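You operate a simulated robot arm through the tools that you are given. There is no shell and no other tool.

You are at the controls of a simulated two-armed robot. One attempt, no reset.

JOB
Paste the chip and clamp the heat sink on it.
Fine: chip board under the nozzle, one stroke of the lever, board back; sink square on the chip, clamp shut. Where these are worked on the way, their far stop is far enough and under half their travel is too little: chip board.

The check looks at the end state, three seconds after you hand in, the way a careful person would. Anything else that was tipped, shoved, dropped, spilled or broken makes it a failure.

ROBOT AND FRAMES
Two 7-joint arms with two-finger parallel grippers on one trunk that stands fixed in place. Base frame: the origin is at the foot of the trunk, x ahead of it, y to its left, z up. Units: cm, rad, N and s.
The left shoulder is at [6, 18.9, 112.8], the right one opposite. With the tool pointing down near the work surface each hand reaches from about 10 to 58 cm from the base axis, measured 20 degrees to its own side. Payload 3.43 kg a hand.
Tool frame (each hand has its own): the origin (TCP) lies between the finger pads and is the grasp point; the fingertips stand 3 cm ahead of it; z points along the fingers, y is the line along which they close. Largest opening 9.4 cm; finger width 2.8, thickness 1; the body of the gripper, 5 by 9.6 cm, starts 5.5 cm behind the TCP.
Orientation is that of the tool frame in the base frame, as a unit quaternion [x, y, z, w]. With the fingers straight down and closing along the base's y, the tool's x points along the base's -x, its y along +y and its z along -z.

CONTROLS
- The arms move only by the tool send_rows. It takes "left_deltas", "right_deltas" or both (then of equal length, played together; a hand with none holds still); each is a list that holds one entry, the list of rows, each a list of 7 numbers: the shift along the base's x, y, z in cm, then the turn, a rotation vector about the base's x, y, z in rad, then the opening, from 0 (shut) to 1 (fully open). In form: [[[tx, ty, tz, wx, wy, wz, fingers], ...]]. A call has 1 to 20 rows; each row shifts and turns the commanded pose from where the row before left it. Each row takes 0.2 s and may step no farther than 5 cm and 0.15 rad from the row before; otherwise, or with a gripper value out of range, the whole call is refused. A pose out of reach is approached as far as the arm can. The call stops where the force on the tool passes 50 N (or 10 N more than at its start, if that is more) or the arm is blocked; 0.2 s more then pass. Each finger travels about 15.3 cm/s and halts on what it meets, pressing with about 22 N; the grip force reading is that of the motor and also rises with nothing between the fingers. The clock runs only during rows and for 0.2 s after the last one: add rows that do not move to give the fingers time. The reply holds the time, the measured pose of the TCP, the force on the tool along the base axes, the opening and the grip force, in the units named above and with some noise, with the torque about the TCP (base axes, N m) and any sound that the robot's microphone picked up.
- Cameras (640 x 400 px; columns grow to the right, rows downward): "scene" is now at [-0.36, -2.04, 166.81]; the picture's right is [-0.22, -0.98, 0.00], its down [-0.83, 0.19, -0.53] and it looks along [0.51, -0.12, -0.85] (base axes); focal length 330 px, centre (320, 200). "left" rides on the left gripper at [7.6, -1.4, -10.2] in its tool frame; the picture's right is [0.18, 0.98, 0.00], its down [-0.75, 0.14, -0.64] and it looks along [-0.63, 0.12, 0.77] (tool axes); focal length 243 px, centre (320, 200). "right" rides on the right gripper at [7.6, 1.4, -10.2] in its tool frame; the picture's right is [-0.18, 0.98, 0.00], its down [-0.75, -0.14, -0.64] and it looks along [-0.63, -0.12, 0.77] (tool axes); focal length 243 px, centre (320, 200). There is no depth. A picture from a camera that has moved, and an enlarged one, comes with that camera's place and axes in the base frame and with its lens. The place of the scene camera against the robot may be out by one fixed shift of up to 1.8 cm in any direction.
- snapshot(camera): a new picture of that camera. The clock stands still meanwhile.
- lift_body(by): slides the trunk up (or, below 0, down) by that many cm; the arms and the scene camera ride with it, the base frame stays. It gives what a move gives, with no picture.
- head_to(pan, tilt): turns the head with the scene camera to pan (to the left, within 1.501 rad either way) and tilt (down, from -0.506 to 1.204), counted from straight ahead of the robot. It gives what a move gives.
- zoom(camera, box): a new picture of the part [left, top, right, bottom] of that camera's present view, enlarged. The clock stands still meanwhile.
- job_done(): hands the job in; it is judged then, once.

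Places have to be worked out from the pictures, the camera data and where the tool is seen. Open the grippers and draw the arms clear of the work before you hand the job in, unless the task says otherwise.

The tools are called after ">>>" as a command line: name --argument value ..., lists and objects as JSON in quotes. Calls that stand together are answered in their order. send_rows: Moves the arms, as the interface text tells. Its arguments: {"type":"object","properties":{"left_deltas":{"type":"array","items":{"type":"array","items":{"type":"array","items":{"type":"number"}}}},"right_deltas":{"type":"array","items":{"type":"array","items":{"type":"array","items":{"type":"number"}}}}},"required":[]} The other tools are called the same way: lift_body (by) moves the trunk up or down; head_to (pan, tilt) turns the head that bears the scene camera; snapshot (camera) takes a picture; zoom (camera, box) takes an enlarged picture of a part of a camera's view; job_done () hands the job in.

At the start:

```text
time: 0.0
left_position: [41.38, 1.06, 108.14]
left_tool_rot: [0.0, 1.0, 0.0, 0.001]
left_ft_force: [0.1, -0.3, -0.5]
left_ft_torque: [-0.02, -0.02, 0.0]
left_gripper_width: 9.4
left_grasp_force: 0.0
right_position: [30.34, -35.71, 101.73]
right_tool_rot: [0.001, 1.0, 0.0, 0.0]
right_ft_force: [0.4, 0.3, -0.9]
right_ft_torque: [0.01, 0.02, 0.02]
right_gripper_width: 9.41
right_grasp_force: 0.0
trunk travel left (down, up): [-80.0, 19.0]
head pan, tilt (commanded): [-0.223, 1.018]
```

scene: 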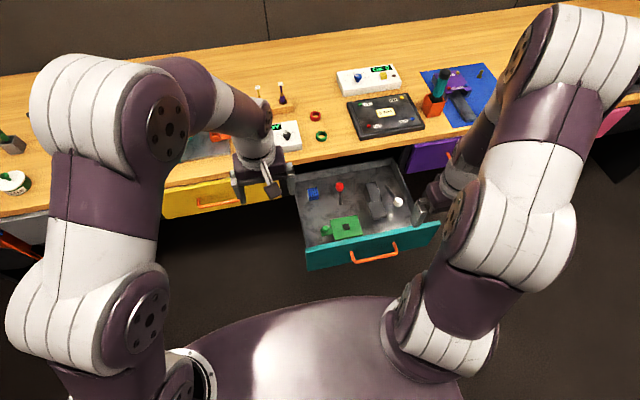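
right: 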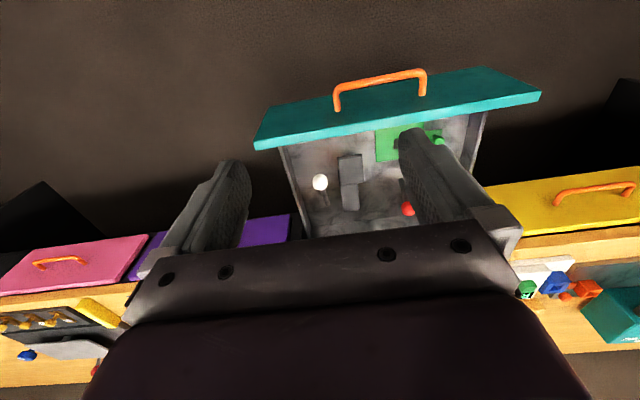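
left: 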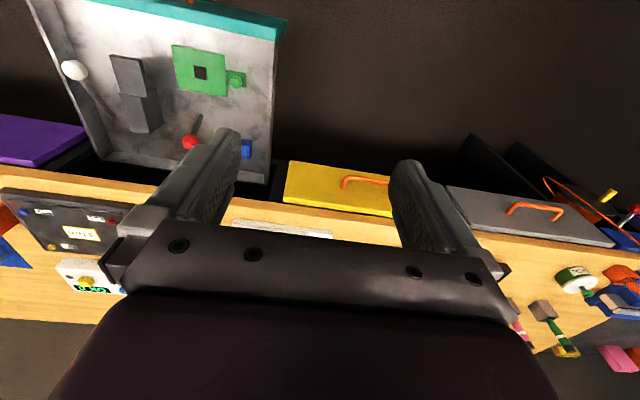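

The first pictures show a workbench with an open teal drawer holding a green board with a chip, grey blocks, a red knob, a white knob and a blue block. I zoom in on the drawer and the bench to identify everything.

>>> zoom --camera "scene" --box '[280, 140, 440, 270]'

>>> zoom --camera "left" --box '[20, 0, 300, 200]'

>>> zoom --camera "scene" --box '[160, 40, 520, 220]'

```text
3.08 times, centred on (360, 205) of scene
camera zoom: at [-0.36, -2.04, 166.81], right [-0.22, -0.98, 0.0], down [-0.83, 0.19, -0.53], along [0.51, -0.12, -0.85], focal length 1017 px, centre (197, 185)
```

zoom: 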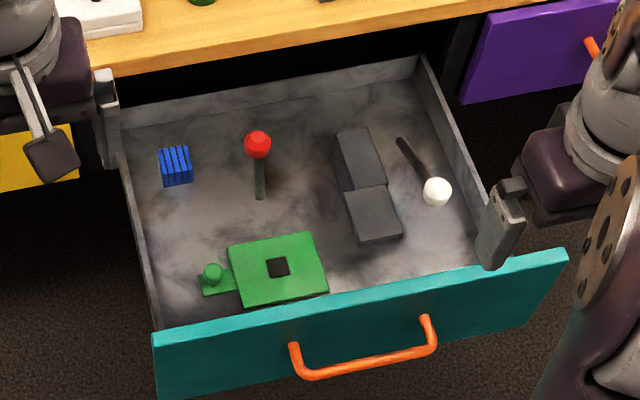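

```text
2.00 times, centred on (160, 100) of left
camera zoom: at [33.65, -0.21, 118.27], right [-0.18, 0.98, 0.0], down [0.75, 0.14, 0.64], along [0.63, 0.12, -0.77], focal length 485 px, centre (640, 400)
```

zoom: 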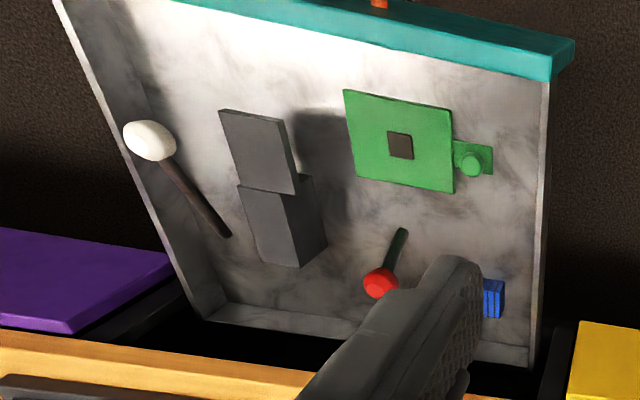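

```text
1.78 times, centred on (340, 130) of scene
camera zoom: at [-0.36, -2.04, 166.81], right [-0.22, -0.98, 0.0], down [-0.83, 0.19, -0.53], along [0.51, -0.12, -0.85], focal length 588 px, centre (284, 324)
```

zoom: 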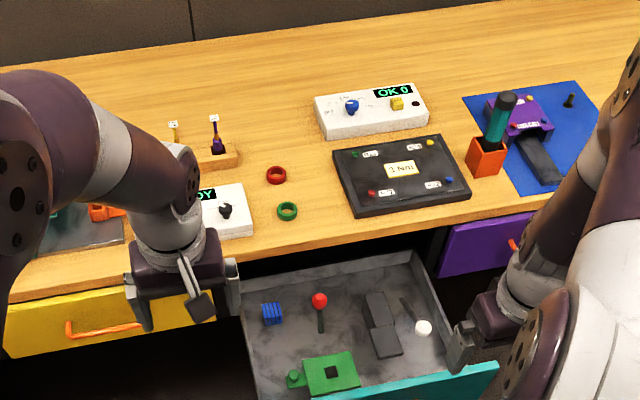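

The board lies at about [50, -23, 59] by triangulating the scene and left views. I zoom further on the drawer items to understand the mechanism.

>>> zoom --camera "scene" --box '[310, 170, 410, 245]'

>>> zoom --camera "left" --box '[100, 30, 260, 180]'

>>> zoom --camera "right" --box '[270, 90, 490, 240]'

>>> zoom --camera "left" --box '[20, 30, 180, 170]'

```text
5.33 times, centred on (360, 208) of scene
camera zoom: at [-0.36, -2.04, 166.81], right [-0.22, -0.98, 0.0], down [-0.83, 0.19, -0.53], along [0.51, -0.12, -0.85], focal length 1763 px, centre (107, 160)
```

zoom: 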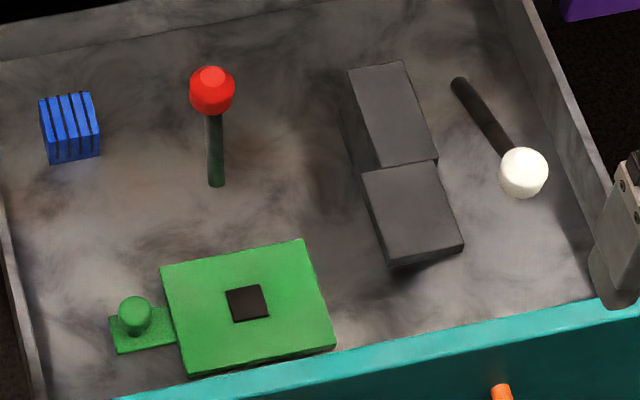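

```text
2.67 times, centred on (180, 105) of left
camera zoom: at [33.65, -0.21, 118.27], right [-0.18, 0.98, 0.0], down [0.75, 0.14, 0.64], along [0.63, 0.12, -0.77], focal length 647 px, centre (693, 453)
```

zoom: 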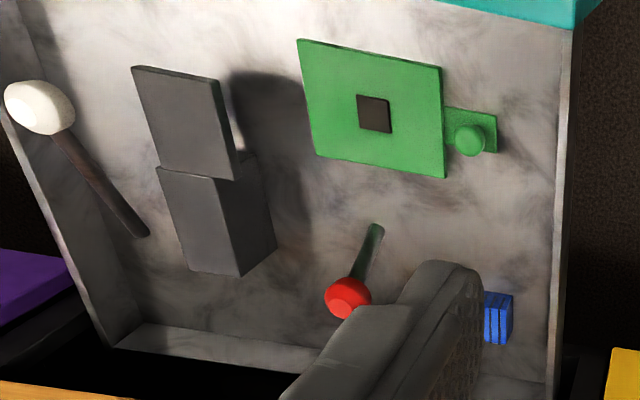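

```text
2.67 times, centred on (380, 165) of right
camera zoom: at [22.71, -34.31, 111.98], right [0.18, 0.98, 0.0], down [0.75, -0.14, 0.64], along [0.63, -0.12, -0.77], focal length 647 px, centre (160, 293)
```

zoom: 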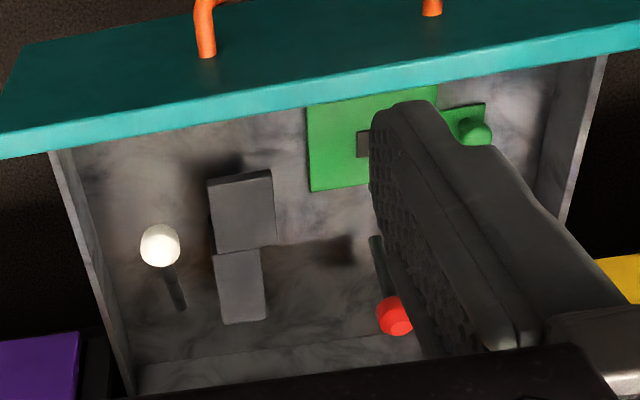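

```text
2.86 times, centred on (100, 100) of left
camera zoom: at [33.65, -0.21, 118.27], right [-0.18, 0.98, 0.0], down [0.75, 0.14, 0.64], along [0.63, 0.12, -0.77], focal length 693 px, centre (949, 486)
```

zoom: 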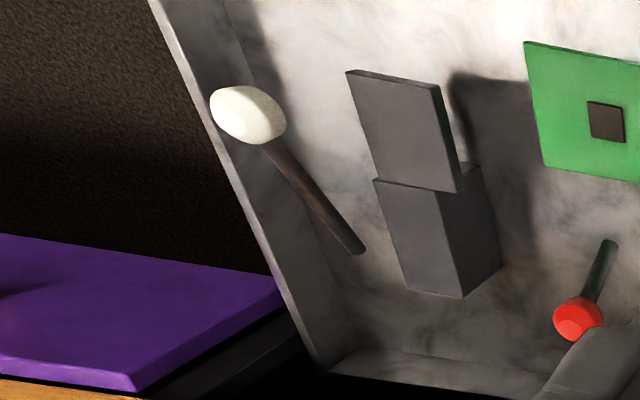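

The drawer seems to hold a sliding board, a grey post with an overhanging head (nozzle), a white-knobbed lever, a red-knobbed clamp lever and a blue finned sink. I move the left hand sideways and the right hand above the drawer to get clean, accurately placed views.

>>> send_rows --left_deltas '[[[0, 4, 0, 0, 0, 0, 1], [0, 4, 0, 0, 0, 0, 1], [0, 4, 0, 0, 0, 0, 1], [0, 0, 0, 0, 0, 0, 1], [0, 0, 0, 0, 0, 0, 1], [0, 0, 0, 0, 0, 0, 1]]]' --right_deltas '[[[3, 0, 1, 0, 0, 0, 1], [3, 0, 1, 0, 0, 0, 1], [3, 0, 1, 0, 0, 0, 1], [3, 0, 0, 0, 0, 0, 1], [3, 0, 0, 0, 0, 0, 1], [0, 0, 0, 0, 0, 0, 1]]]'

>>> snapshot --camera "right"

>>> snapshot --camera "left"

>>> snapshot --camera "scene"

```text
time: 1.4
left_position: [41.19, 13.31, 108.02]
left_tool_rot: [0.001, 1.0, 0.0, 0.0]
left_ft_force: [0.1, 0.3, 0.6]
left_ft_torque: [-0.03, 0.0, 0.01]
left_gripper_width: 9.42
left_grasp_force: 0.1
right_position: [45.35, -35.78, 104.63]
right_tool_rot: [0.0, 1.0, 0.0, 0.001]
right_ft_force: [0.3, -0.3, 0.2]
right_ft_torque: [0.02, 0.0, 0.01]
right_gripper_width: 9.4
right_grasp_force: 0.0
trunk travel left (down, up): [-80.0, 19.0]
head pan, tilt (commanded): [-0.223, 1.018]
```

```text
taken
camera right: at [37.75, -34.33, 114.93], right [0.18, 0.98, 0.0], down [0.75, -0.14, 0.64], along [0.63, -0.12, -0.77], focal length 243 px, centre (320, 200)
```

right: 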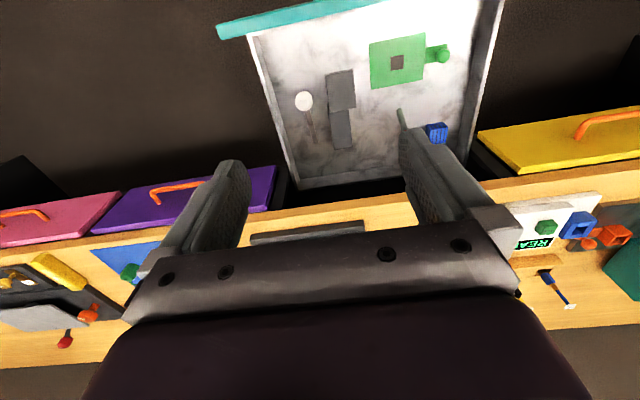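

```text
taken
camera left: at [33.51, 12.03, 118.26], right [-0.18, 0.98, 0.0], down [0.75, 0.14, 0.64], along [0.63, 0.12, -0.77], focal length 243 px, centre (320, 200)
```

left: 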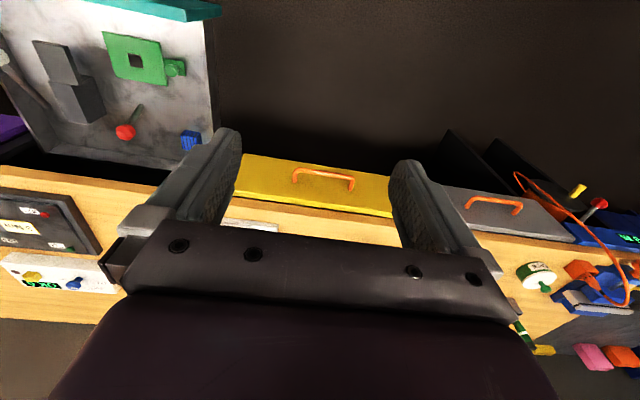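

```text
taken
camera scene: at [-0.45, -1.99, 166.81], right [-0.22, -0.98, 0.0], down [-0.83, 0.19, -0.53], along [0.51, -0.12, -0.85], focal length 330 px, centre (320, 200)
```

scene: 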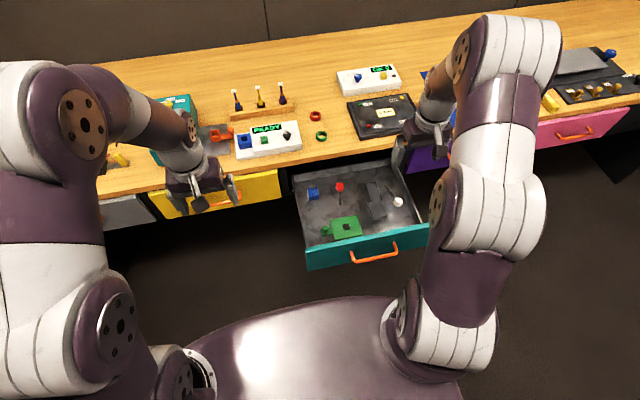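

Triangulating the two hand cameras puts the chip near [49.7, -22.0, 63.1] and the sink near [65.1, -13.5, 63.8]. I zoom in with both hand cameras for finer detail of every part.

>>> zoom --camera "right" --box '[240, 0, 500, 190]'

>>> zoom --camera "left" --box '[0, 0, 230, 190]'

>>> zoom --camera "scene" --box '[280, 160, 430, 270]'

```text
2.11 times, centred on (370, 95) of right
camera zoom: at [37.75, -34.33, 114.93], right [0.18, 0.98, 0.0], down [0.75, -0.14, 0.64], along [0.63, -0.12, -0.77], focal length 511 px, centre (215, 421)
```

zoom: 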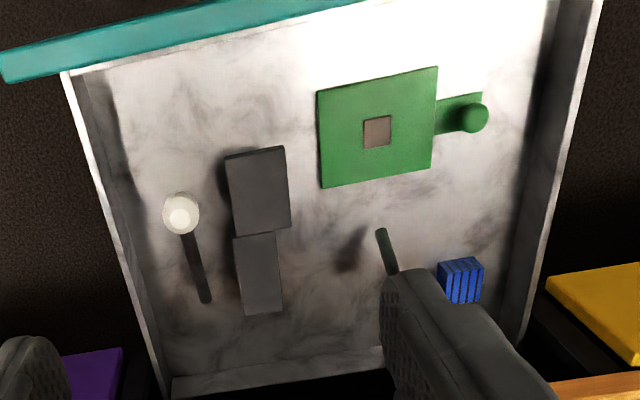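

```text
2.11 times, centred on (115, 95) of left
camera zoom: at [33.51, 12.03, 118.26], right [-0.18, 0.98, 0.0], down [0.75, 0.14, 0.64], along [0.63, 0.12, -0.77], focal length 511 px, centre (752, 421)
```

zoom: 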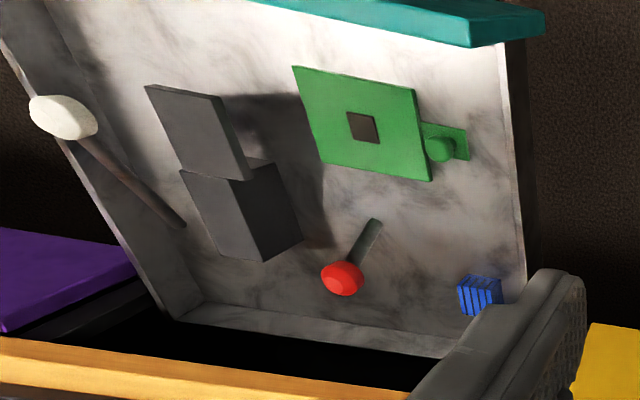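

```text
3.64 times, centred on (355, 215) of scene
camera zoom: at [-0.45, -1.99, 166.81], right [-0.22, -0.98, 0.0], down [-0.83, 0.19, -0.53], along [0.51, -0.12, -0.85], focal length 1202 px, centre (193, 146)
```

zoom: 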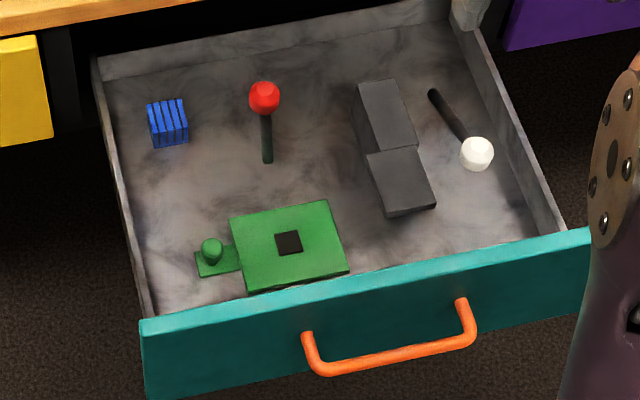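

Triangulated so far: white ball ≈[50.8,-39.7,71.8] with its lever foot ≈[61,-39.6,67]; red ball ≈[60.9,-22,72.3] with foot ≈[58,-22.1,65.6]. I zoom much closer for post, board handle and sink dimensions.

>>> zoom --camera "left" --box '[20, 20, 120, 100]'

>>> zoom --camera "right" --box '[290, 50, 390, 150]'

>>> zoom --camera "left" --box '[95, 25, 195, 85]'

>>> zoom --camera "right" --box '[360, 20, 460, 95]'

>>> zoom --camera "left" --box '[110, 90, 220, 160]'

>>> zoom --camera "right" --box '[380, 90, 480, 165]'

```text
5.00 times, centred on (70, 60) of left
camera zoom: at [33.51, 12.03, 118.26], right [-0.18, 0.98, 0.0], down [0.75, 0.14, 0.64], along [0.63, 0.12, -0.77], focal length 1213 px, centre (1570, 900)
```

zoom: 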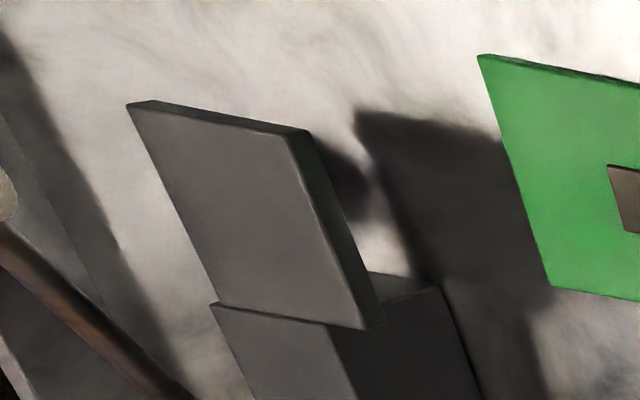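

```text
4.00 times, centred on (340, 100) of right
camera zoom: at [37.75, -34.33, 114.93], right [0.18, 0.98, 0.0], down [0.75, -0.14, 0.64], along [0.63, -0.12, -0.77], focal length 970 px, centre (240, 600)
```

zoom: 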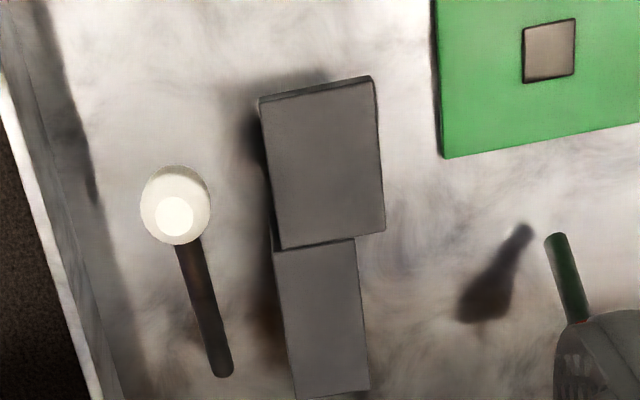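

```text
6.40 times, centred on (145, 55) of left
camera zoom: at [33.51, 12.03, 118.26], right [-0.18, 0.98, 0.0], down [0.75, 0.14, 0.64], along [0.63, 0.12, -0.77], focal length 1553 px, centre (1440, 1128)
```

zoom: 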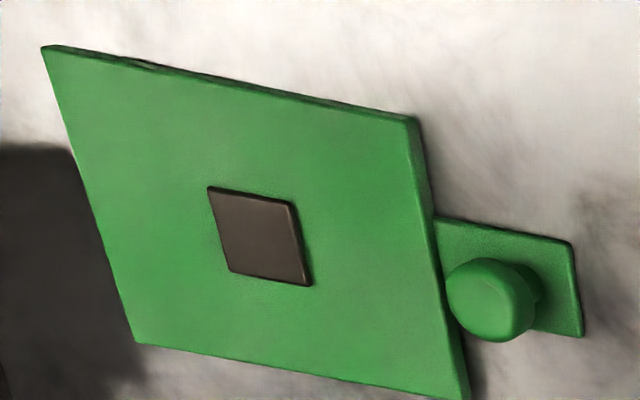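

```text
5.33 times, centred on (410, 58) of right
camera zoom: at [37.75, -34.33, 114.93], right [0.18, 0.98, 0.0], down [0.75, -0.14, 0.64], along [0.63, -0.12, -0.77], focal length 1294 px, centre (-160, 960)
```

zoom: 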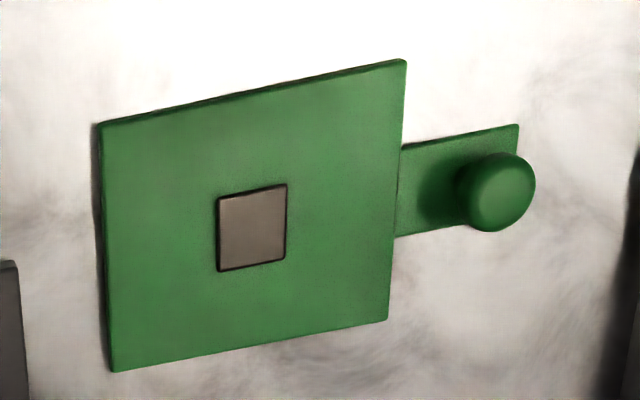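

```text
5.71 times, centred on (165, 125) of left
camera zoom: at [33.51, 12.03, 118.26], right [-0.18, 0.98, 0.0], down [0.75, 0.14, 0.64], along [0.63, 0.12, -0.77], focal length 1386 px, centre (1206, 629)
```

zoom: 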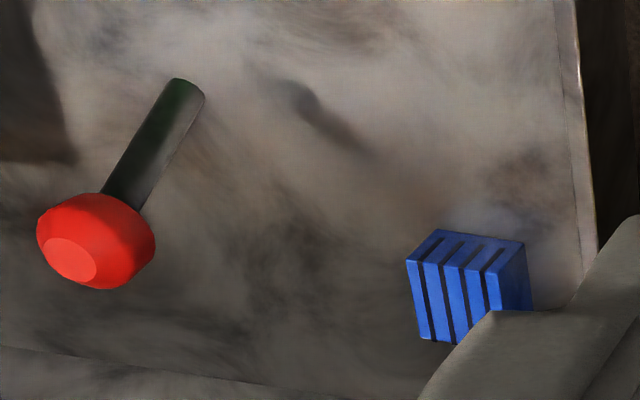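

```text
5.33 times, centred on (430, 128) of right
camera zoom: at [37.75, -34.33, 114.93], right [0.18, 0.98, 0.0], down [0.75, -0.14, 0.64], along [0.63, -0.12, -0.77], focal length 1294 px, centre (-267, 587)
```

zoom: 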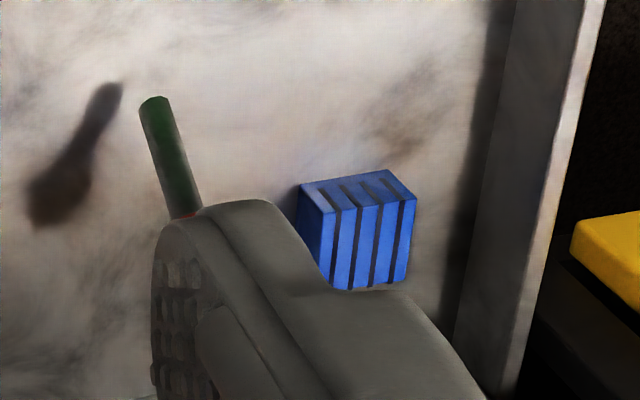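

Triangulated: chip centre ≈[49.7,-22.0,63.35], board 8×10 cm with its knob at ≈[49.75,-14.3,65.2]; nozzle head spans x 48.3–54.7, y −35.6…−30.7, z 67.6–68.6; sink centre ≈[65.2,-13.3], top z≈65.4; drawer floor z≈62.4. I lower the trunk 20 cm so the arms reach into the drawer (hands stay well above everything).

>>> lift_body --by -20

>>> snapshot --camera "scene"

>>> snapshot --camera "right"

>>> snapshot --camera "left"

```text
time: 3.6
left_position: [41.19, 13.17, 88.06]
left_tool_rot: [0.0, 1.0, 0.0, 0.0]
left_ft_force: [-0.6, 0.3, -0.1]
left_ft_torque: [0.0, -0.02, -0.01]
left_gripper_width: 9.4
left_grasp_force: 0.1
right_position: [45.45, -35.77, 84.61]
right_tool_rot: [0.0, 1.0, -0.001, -0.001]
right_ft_force: [0.0, -0.7, 0.0]
right_ft_torque: [0.0, -0.01, 0.01]
right_gripper_width: 9.39
right_grasp_force: 0.1
trunk travel left (down, up): [-60.0, 39.0]
head pan, tilt (commanded): [-0.223, 1.018]
```

```text
taken
camera scene: at [-0.37, -2.03, 146.81], right [-0.22, -0.98, 0.0], down [-0.83, 0.19, -0.53], along [0.51, -0.12, -0.85], focal length 330 px, centre (320, 200)
```

scene: 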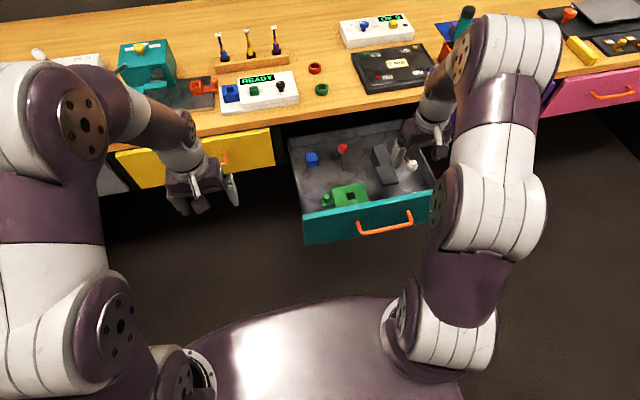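

```text
taken
camera right: at [37.76, -34.37, 94.9], right [0.18, 0.98, 0.0], down [0.75, -0.14, 0.64], along [0.63, -0.12, -0.77], focal length 243 px, centre (320, 200)
```

right: 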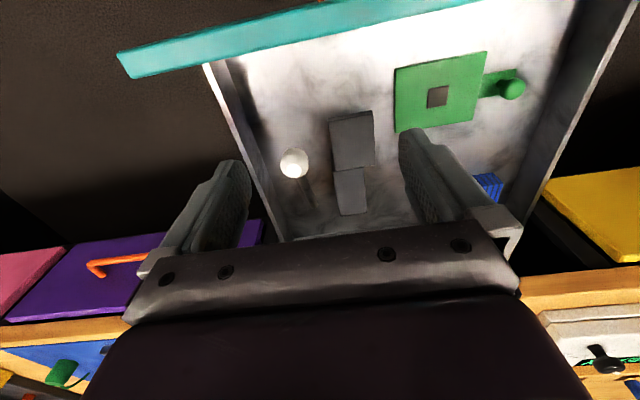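

```text
taken
camera left: at [33.57, 11.99, 98.25], right [-0.18, 0.98, 0.0], down [0.75, 0.14, 0.64], along [0.63, 0.12, -0.77], focal length 243 px, centre (320, 200)
```

left: 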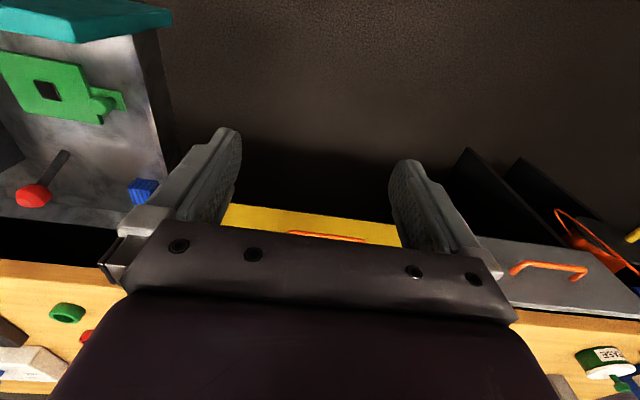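

The trunk is down and nothing was touched. I zoom the scene view at the drawer from this lower height to see under the head.

>>> zoom --camera "scene" --box '[285, 110, 445, 230]'

>>> zoom --camera "right" --box '[270, 90, 400, 220]'

>>> zoom --camera "left" --box '[0, 40, 170, 230]'

```text
3.33 times, centred on (365, 170) of scene
camera zoom: at [-0.37, -2.03, 146.81], right [-0.22, -0.98, 0.0], down [-0.83, 0.19, -0.53], along [0.51, -0.12, -0.85], focal length 1102 px, centre (170, 300)
```

zoom: 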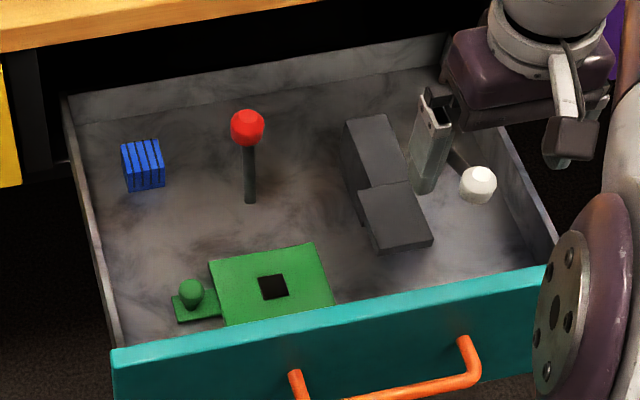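

```text
3.08 times, centred on (335, 155) of right
camera zoom: at [37.76, -34.37, 94.9], right [0.18, 0.98, 0.0], down [0.75, -0.14, 0.64], along [0.63, -0.12, -0.77], focal length 746 px, centre (274, 338)
```

zoom: 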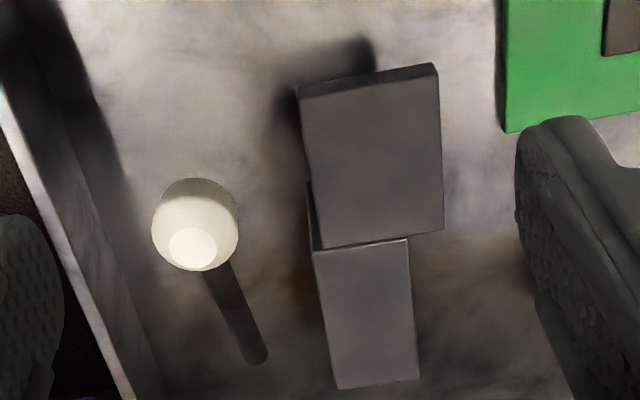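

```text
2.11 times, centred on (85, 135) of left
camera zoom: at [33.57, 11.99, 98.25], right [-0.18, 0.98, 0.0], down [0.75, 0.14, 0.64], along [0.63, 0.12, -0.77], focal length 511 px, centre (815, 337)
```

zoom: 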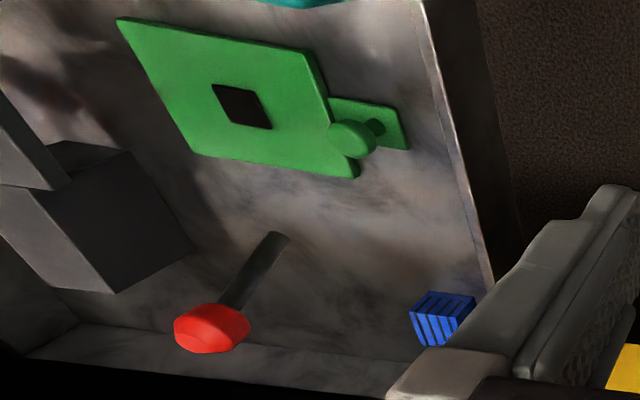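

Everything is consistent; knob cap ≈[49.7,-14.5,65.3]. I move the right hand above the knob with a half-open gripper and come down to z≈76 to check alignment by camera.

>>> send_rows --right_deltas '[[[0.71, 3.55, 0, 0, 0, 0, 0.5], [0.71, 3.55, 0, 0, 0, 0, 0.5], [0.71, 3.55, 0, 0, 0, 0, 0.5], [0.71, 3.55, 0, 0, 0, 0, 0.5], [0.71, 3.55, 0, 0, 0, 0, 0.5], [0.7, 3.52, 0, 0, 0, 0, 0.5], [0, 0, -3, 0, 0, 0, 0.5], [0, 0, -3, 0, 0, 0, 0.5], [0, 0, -2.6, 0, 0, 0, 0.5], [0, 0, 0, 0, 0, 0, 0.5]]]'

>>> snapshot --camera "right"

>>> snapshot --camera "left"

>>> zoom --camera "scene" --box '[270, 100, 450, 230]'

```text
time: 5.8
left_position: [41.09, 13.2, 87.92]
left_tool_rot: [0.001, 1.0, -0.001, 0.0]
left_ft_force: [0.1, -0.1, -0.5]
left_ft_torque: [-0.01, -0.05, 0.02]
left_gripper_width: 9.41
left_grasp_force: 0.0
right_position: [49.76, -14.52, 75.97]
right_tool_rot: [0.0, 1.0, 0.0, -0.001]
right_ft_force: [0.2, -0.4, -0.5]
right_ft_torque: [0.0, 0.02, -0.02]
right_gripper_width: 4.69
right_grasp_force: 0.0
trunk travel left (down, up): [-60.0, 39.0]
head pan, tilt (commanded): [-0.223, 1.018]
```

```text
taken
camera right: at [42.1, -13.1, 86.29], right [0.18, 0.98, 0.0], down [0.75, -0.14, 0.64], along [0.63, -0.12, -0.77], focal length 243 px, centre (320, 200)
```

right: 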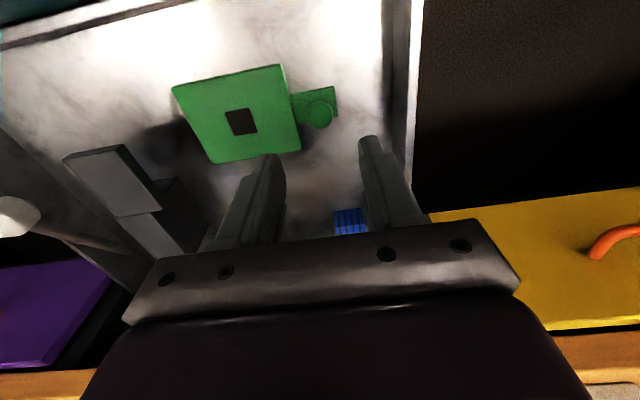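

```text
taken
camera left: at [33.56, 12.01, 98.25], right [-0.18, 0.98, 0.0], down [0.75, 0.14, 0.64], along [0.63, 0.12, -0.77], focal length 243 px, centre (320, 200)
```

left: 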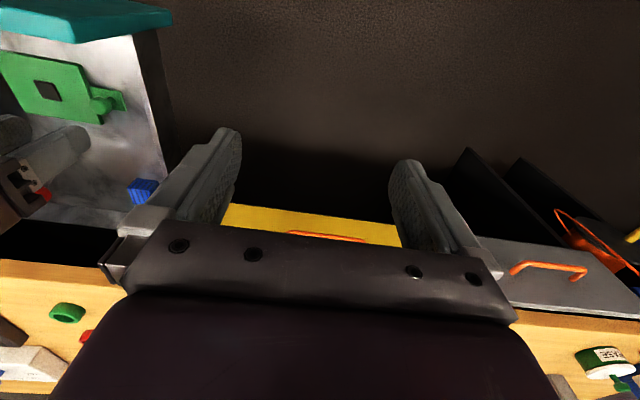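

```text
3.08 times, centred on (360, 165) of scene
camera zoom: at [-0.4, -2.01, 146.81], right [-0.22, -0.98, 0.0], down [-0.83, 0.19, -0.53], along [0.51, -0.12, -0.85], focal length 1017 px, centre (197, 308)
```

zoom: 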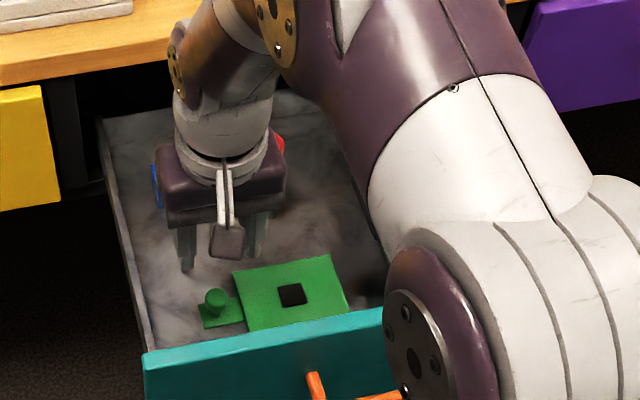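

The knob re-projects to [49.7,-14.6], right below the gripper. I descend slowly to TCP z≈66.8 (fingertips just above the board level) with the fingers straddling the knob.

>>> send_rows --right_deltas '[[[0, 0, -2, 0, 0, 0, 0.5], [0, 0, -2, 0, 0, 0, 0.5], [0, 0, -2, 0, 0, 0, 0.5], [0, 0, -1.5, 0, 0, 0, 0.5], [0, 0, -1.0, 0, 0, 0, 0.5], [0, 0, -0.6, 0, 0, 0, 0.5], [0, 0, 0, 0, 0, 0, 0.5]]]'

>>> snapshot --camera "right"

>>> snapshot --camera "scene"

>>> zoom --camera "left" --box '[0, 20, 170, 210]'

```text
time: 7.4
left_position: [41.19, 13.26, 88.09]
left_tool_rot: [0.0, 1.0, 0.001, 0.0]
left_ft_force: [-0.1, 0.6, -0.9]
left_ft_torque: [-0.01, -0.02, -0.03]
left_gripper_width: 9.4
left_grasp_force: 0.0
right_position: [49.88, -14.44, 66.96]
right_tool_rot: [0.0, 1.0, 0.001, 0.001]
right_ft_force: [0.2, -0.2, 6.1]
right_ft_torque: [-0.16, 0.09, -0.01]
right_gripper_width: 4.68
right_grasp_force: 0.1
trunk travel left (down, up): [-60.0, 39.0]
head pan, tilt (commanded): [-0.223, 1.018]
```

```text
taken
camera right: at [42.07, -13.03, 77.25], right [0.18, 0.98, 0.0], down [0.75, -0.14, 0.64], along [0.63, -0.12, -0.77], focal length 243 px, centre (320, 200)
```

right: 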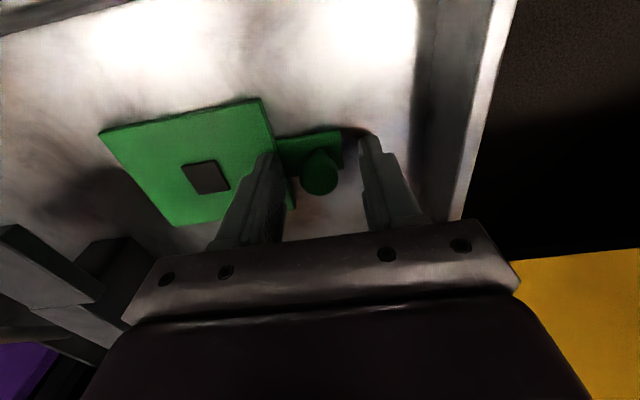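

```text
taken
camera scene: at [-0.42, -2.0, 146.82], right [-0.22, -0.98, 0.0], down [-0.83, 0.19, -0.53], along [0.51, -0.12, -0.85], focal length 330 px, centre (320, 200)
```

scene: 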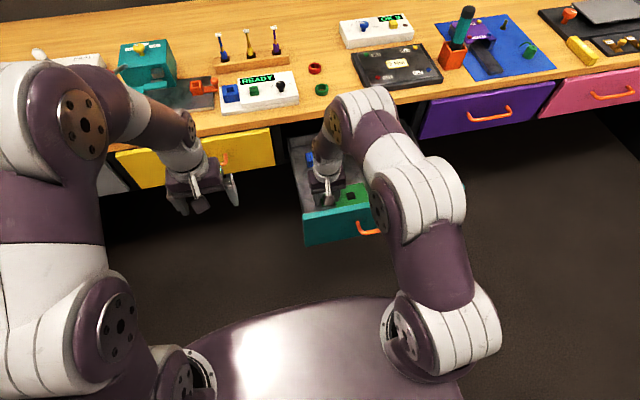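

```text
2.11 times, centred on (85, 115) of left
camera zoom: at [33.54, 12.01, 98.27], right [-0.18, 0.98, 0.0], down [0.75, 0.14, 0.64], along [0.63, 0.12, -0.77], focal length 511 px, centre (815, 379)
```

zoom: 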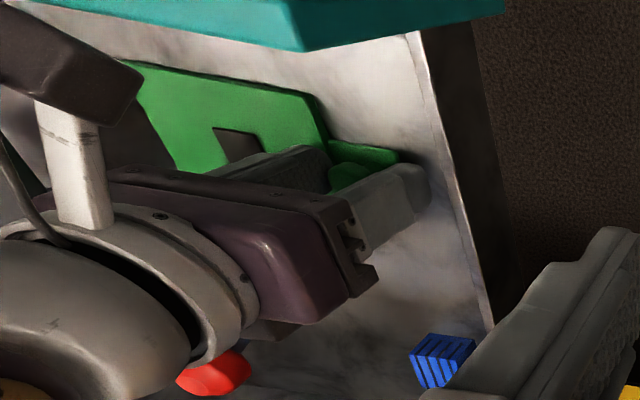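

A light 6 N contact with torque suggests the inner fingertip touches the board edge, so the board top is a little higher than I estimated (≈63.9). I raise 0.4 cm and then close the fingers on the knob.

>>> send_rows --right_deltas '[[[0, 0, 0.4, 0, 0, 0, 0.5], [0, 0, 0, 0, 0, 0, 0.5], [0, 0, 0, 0, 0, 0, 0.35], [0, 0, 0, 0, 0, 0, 0.25], [0, 0, 0, 0, 0, 0, 0.15], [0, 0, 0, 0, 0, 0, 0.0], [0, 0, 0, 0, 0, 0, 0.0], [0, 0, 0, 0, 0, 0, 0.0]]]'

>>> snapshot --camera "right"

>>> zoom --camera "left" --box '[0, 20, 170, 140]'

```text
time: 9.2
left_position: [41.26, 13.28, 87.9]
left_tool_rot: [0.0, 1.0, 0.0, 0.0]
left_ft_force: [-1.6, 0.3, 0.4]
left_ft_torque: [-0.01, 0.03, -0.03]
left_gripper_width: 9.39
left_grasp_force: 0.0
right_position: [49.79, -14.5, 67.3]
right_tool_rot: [0.0, 1.0, 0.0, 0.0]
right_ft_force: [-0.2, -7.1, 1.1]
right_ft_torque: [-0.14, 0.05, 0.02]
right_gripper_width: 2.11
right_grasp_force: 45.7
trunk travel left (down, up): [-60.0, 39.0]
head pan, tilt (commanded): [-0.223, 1.018]
```

```text
taken
camera right: at [42.05, -13.08, 77.64], right [0.18, 0.98, 0.0], down [0.75, -0.14, 0.64], along [0.63, -0.12, -0.77], focal length 243 px, centre (320, 200)
```

right: 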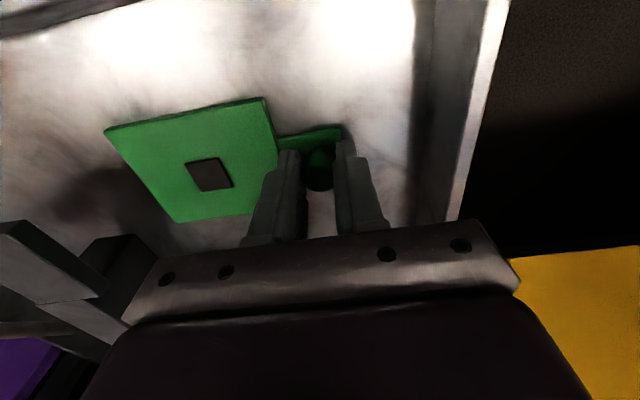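

```text
3.33 times, centred on (85, 80) of left
camera zoom: at [33.57, 11.93, 98.25], right [-0.18, 0.98, 0.0], down [0.75, 0.14, 0.64], along [0.63, 0.12, -0.77], focal length 809 px, centre (1103, 600)
```

zoom: 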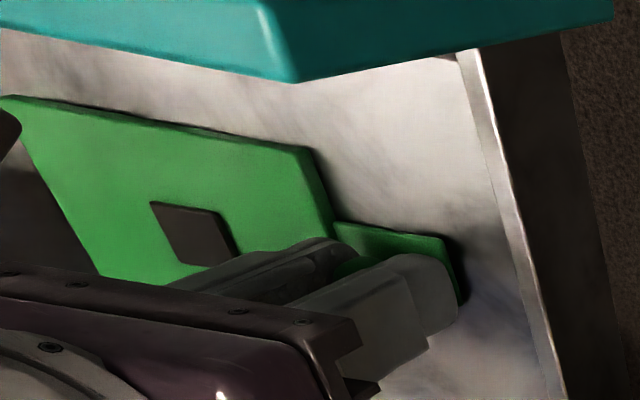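

The knob is held (2.11 cm, 45.7 N motor reading). I slide the board toward −y in 1 cm steps, watching the force.

>>> send_rows --right_deltas '[[[0, -0.8, 0, 0, 0, 0, 0], [0, -1, 0, 0, 0, 0, 0], [0, -1, 0, 0, 0, 0, 0], [0, -1, 0, 0, 0, 0, 0], [0, 0, 0, 0, 0, 0, 0]]]'

>>> snapshot --camera "right"

```text
time: 10.4
left_position: [41.19, 13.23, 88.11]
left_tool_rot: [-0.001, 1.0, 0.001, 0.0]
left_ft_force: [-0.7, -0.1, -0.9]
left_ft_torque: [-0.01, 0.03, 0.02]
left_gripper_width: 9.4
left_grasp_force: 0.0
right_position: [49.62, -18.28, 67.36]
right_tool_rot: [0.001, 1.0, 0.0, -0.001]
right_ft_force: [-0.3, 0.1, 0.9]
right_ft_torque: [0.0, -0.05, -0.01]
right_gripper_width: 2.1
right_grasp_force: 44.9
trunk travel left (down, up): [-60.0, 39.0]
head pan, tilt (commanded): [-0.223, 1.018]
```

```text
taken
camera right: at [42.05, -16.93, 77.64], right [0.18, 0.98, 0.0], down [0.75, -0.14, 0.64], along [0.63, -0.12, -0.77], focal length 243 px, centre (320, 200)
```

right: 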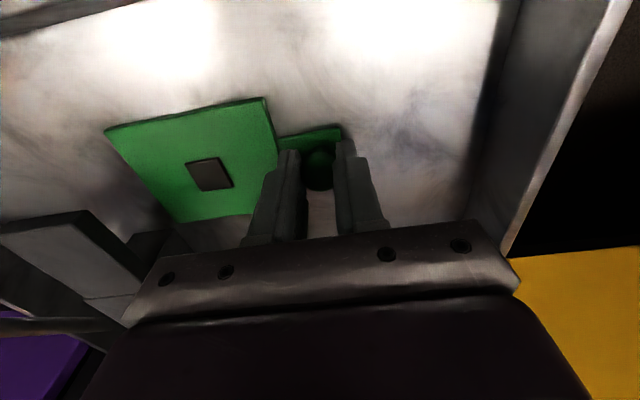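

The board follows smoothly with no resistance. I continue another 5 cm, then go in smaller steps to find the far stop.

>>> send_rows --right_deltas '[[[0, -1, 0, 0, 0, 0, 0], [0, -1, 0, 0, 0, 0, 0], [0, -1, 0, 0, 0, 0, 0], [0, -1, 0, 0, 0, 0, 0], [0, -1, 0, 0, 0, 0, 0], [0, 0, 0, 0, 0, 0, 0]]]'

>>> snapshot --camera "right"

>>> zoom --camera "left" --box '[0, 20, 170, 210]'

```text
time: 11.8
left_position: [41.31, 13.27, 88.19]
left_tool_rot: [0.0, 1.0, 0.0, 0.0]
left_ft_force: [-0.2, -1.3, 0.3]
left_ft_torque: [0.04, -0.04, -0.01]
left_gripper_width: 9.4
left_grasp_force: 0.0
right_position: [49.66, -23.54, 67.38]
right_tool_rot: [0.0, 1.0, 0.0, 0.0]
right_ft_force: [-0.3, -0.3, -3.8]
right_ft_torque: [-0.03, -0.44, 0.03]
right_gripper_width: 2.07
right_grasp_force: 44.6
trunk travel left (down, up): [-60.0, 39.0]
head pan, tilt (commanded): [-0.223, 1.018]
```

```text
taken
camera right: at [42.0, -22.06, 77.65], right [0.18, 0.98, 0.0], down [0.75, -0.14, 0.64], along [0.63, -0.12, -0.77], focal length 243 px, centre (320, 200)
```

right: 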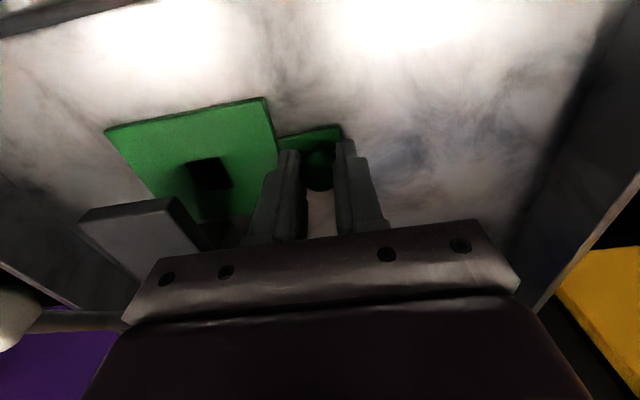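

```text
2.11 times, centred on (85, 115) of left
camera zoom: at [33.6, 11.98, 98.24], right [-0.18, 0.98, 0.0], down [0.75, 0.14, 0.64], along [0.63, 0.12, -0.77], focal length 511 px, centre (815, 379)
```

zoom: 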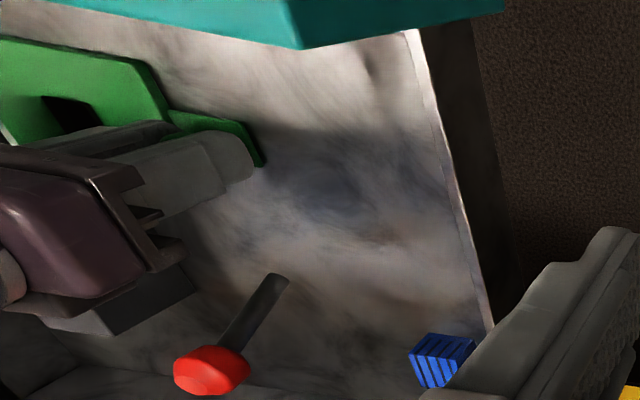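

The board is now at about two thirds of the way, but there is a small odd torque (−0.44 N·m about y). I hold still for a moment, re-read it and look at the scene before going on.

>>> send_rows --right_deltas '[[[0, 0, 0, 0, 0, 0, 0], [0, 0, 0, 0, 0, 0, 0]]]'

>>> snapshot --camera "scene"

>>> zoom --camera "scene" --box '[280, 100, 450, 230]'

```text
time: 12.4
left_position: [41.31, 13.13, 88.0]
left_tool_rot: [0.001, 1.0, 0.0, 0.0]
left_ft_force: [-0.6, 0.0, 0.5]
left_ft_torque: [0.0, -0.01, 0.03]
left_gripper_width: 9.39
left_grasp_force: 0.0
right_position: [49.74, -23.46, 67.29]
right_tool_rot: [0.0, 1.0, 0.001, 0.001]
right_ft_force: [0.1, -0.9, -4.1]
right_ft_torque: [-0.03, 0.03, -0.01]
right_gripper_width: 2.11
right_grasp_force: 44.9
trunk travel left (down, up): [-60.0, 39.0]
head pan, tilt (commanded): [-0.223, 1.018]
```

```text
taken
camera scene: at [-0.33, -2.06, 146.81], right [-0.22, -0.98, 0.0], down [-0.83, 0.19, -0.53], along [0.51, -0.12, -0.85], focal length 330 px, centre (320, 200)
```

scene: 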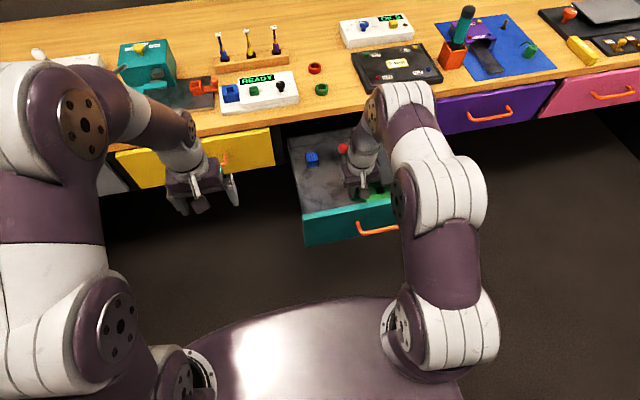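

```text
3.08 times, centred on (365, 165) of scene
camera zoom: at [-0.33, -2.06, 146.81], right [-0.22, -0.98, 0.0], down [-0.83, 0.19, -0.53], along [0.51, -0.12, -0.85], focal length 1017 px, centre (182, 308)
```

zoom: 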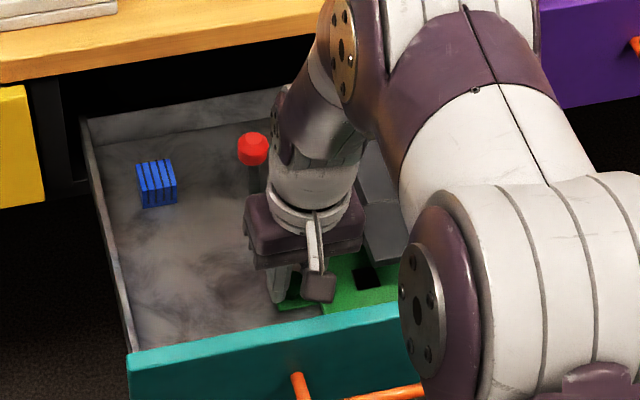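

The torque was transient; the board moves freely. I continue in 0.5 cm steps to reach the far stop.

>>> send_rows --right_deltas '[[[0, -0.5, 0, 0, 0, 0, 0], [0, -0.5, 0, 0, 0, 0, 0], [0, -0.5, 0, 0, 0, 0, 0], [0, -0.5, 0, 0, 0, 0, 0], [0, 0, 0, 0, 0, 0, 0]]]'

>>> zoom --camera "right" --box '[40, 60, 360, 260]'

```text
time: 13.6
left_position: [41.23, 13.28, 87.86]
left_tool_rot: [0.0, 1.0, 0.0, 0.0]
left_ft_force: [-1.3, 0.2, -0.6]
left_ft_torque: [-0.01, -0.01, -0.01]
left_gripper_width: 9.43
left_grasp_force: 0.1
right_position: [49.79, -25.51, 67.3]
right_tool_rot: [0.0, 1.0, 0.0, -0.001]
right_ft_force: [-0.8, 0.4, 0.9]
right_ft_torque: [-0.01, 0.59, 0.0]
right_gripper_width: 2.12
right_grasp_force: 45.4
trunk travel left (down, up): [-60.0, 39.0]
head pan, tilt (commanded): [-0.223, 1.018]
```

```text
2.00 times, centred on (200, 160) of right
camera zoom: at [41.99, -23.98, 77.65], right [0.18, 0.98, 0.0], down [0.75, -0.14, 0.64], along [0.63, -0.12, -0.77], focal length 485 px, centre (560, 280)
```

zoom: 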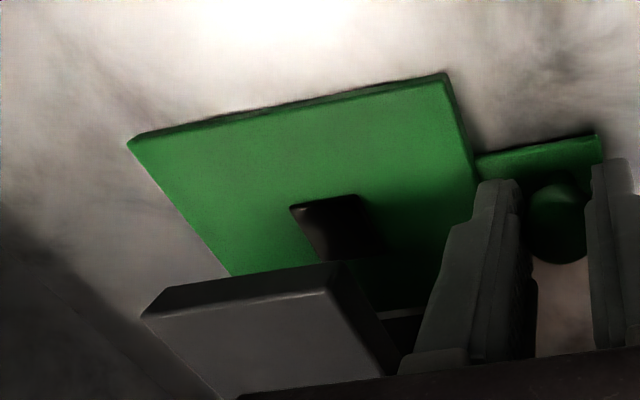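

The chip is now at about y=−33, near the head's centre line. I press on in small steps to find the stop.

>>> send_rows --right_deltas '[[[0, -0.4, 0, 0, 0, 0, 0], [0, -0.4, 0, 0, 0, 0, 0], [0, -0.4, 0, 0, 0, 0, 0], [0, 0, 0, 0, 0, 0, 0]]]'

>>> zoom --camera "right" --box '[40, 60, 360, 260]'

```text
time: 14.3
left_position: [41.18, 13.46, 88.01]
left_tool_rot: [0.002, 1.0, -0.001, 0.0]
left_ft_force: [0.1, 0.3, 0.7]
left_ft_torque: [0.05, -0.02, -0.03]
left_gripper_width: 9.41
left_grasp_force: 0.0
right_position: [49.66, -25.53, 67.43]
right_tool_rot: [-0.002, 1.0, 0.001, -0.002]
right_ft_force: [1.4, 45.9, 4.3]
right_ft_torque: [0.99, -0.86, -0.01]
right_gripper_width: 2.1
right_grasp_force: 44.3
trunk travel left (down, up): [-60.0, 39.0]
head pan, tilt (commanded): [-0.223, 1.018]
stopped in row 3 (right hand): the force on the tool passed its limit at 56 N (the readings are from after the stop); the commanded pose is now the measured one
```

```text
2.00 times, centred on (200, 160) of right
camera zoom: at [41.97, -24.19, 77.66], right [0.18, 0.98, 0.0], down [0.76, -0.14, 0.64], along [0.63, -0.12, -0.77], focal length 485 px, centre (560, 280)
```

zoom: 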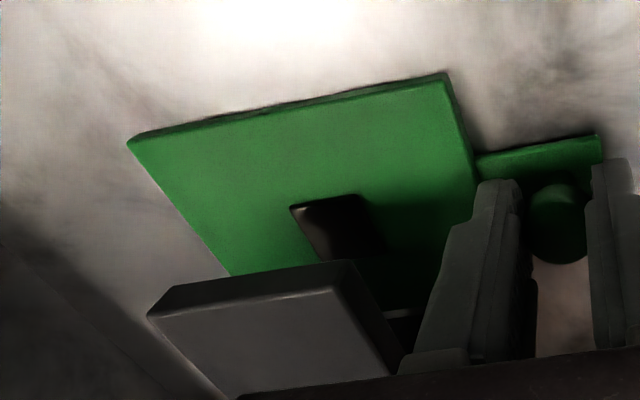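

Far stop found at knob y≈−25.5 (total travel 11 cm), chip under the nozzle. I open the fingers moderately and rise straight up.

>>> send_rows --right_deltas '[[[0, 0, 0, 0, 0, 0, 0.3], [0, 0, 0, 0, 0, 0, 0.42], [0, 0, 0, 0, 0, 0, 0.42], [0, 0, 2, 0, 0, 0, 0.42], [0, 0, 4, 0, 0, 0, 0.42], [0, 0, 4, 0, 0, 0, 0.42], [0, 0, 4, 0, 0, 0, 0.42], [0, 0, 0, 0, 0, 0, 0.42]]]'

>>> snapshot --camera "right"

>>> zoom --camera "left" --box '[0, 20, 170, 210]'

```text
time: 16.1
left_position: [41.3, 13.28, 87.97]
left_tool_rot: [0.002, 1.0, 0.0, 0.0]
left_ft_force: [0.2, -0.2, 0.2]
left_ft_torque: [-0.02, -0.01, 0.01]
left_gripper_width: 9.4
left_grasp_force: 0.1
right_position: [49.65, -26.13, 81.26]
right_tool_rot: [0.0, 1.0, 0.002, -0.001]
right_ft_force: [0.4, -0.2, -0.1]
right_ft_torque: [0.01, 0.02, 0.0]
right_gripper_width: 3.97
right_grasp_force: 0.0
trunk travel left (down, up): [-60.0, 39.0]
head pan, tilt (commanded): [-0.223, 1.018]
```

```text
taken
camera right: at [42.01, -24.77, 91.66], right [0.18, 0.98, 0.0], down [0.75, -0.14, 0.64], along [0.63, -0.12, -0.77], focal length 243 px, centre (320, 200)
```

right: 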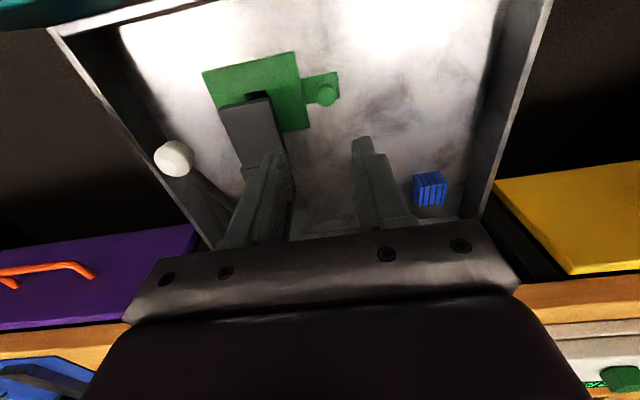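

```text
2.11 times, centred on (85, 115) of left
camera zoom: at [33.63, 11.89, 98.23], right [-0.18, 0.98, 0.0], down [0.75, 0.14, 0.64], along [0.63, 0.12, -0.77], focal length 511 px, centre (815, 379)
```

zoom: 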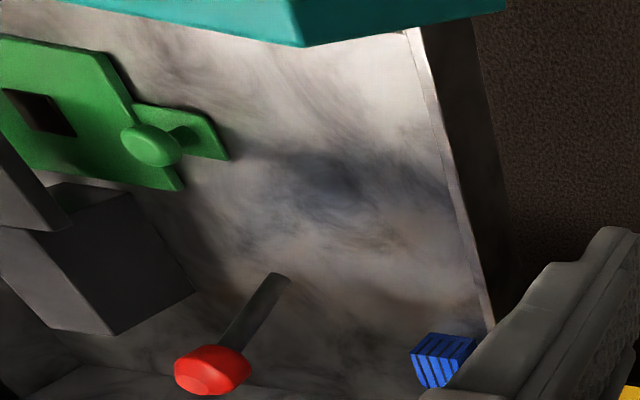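

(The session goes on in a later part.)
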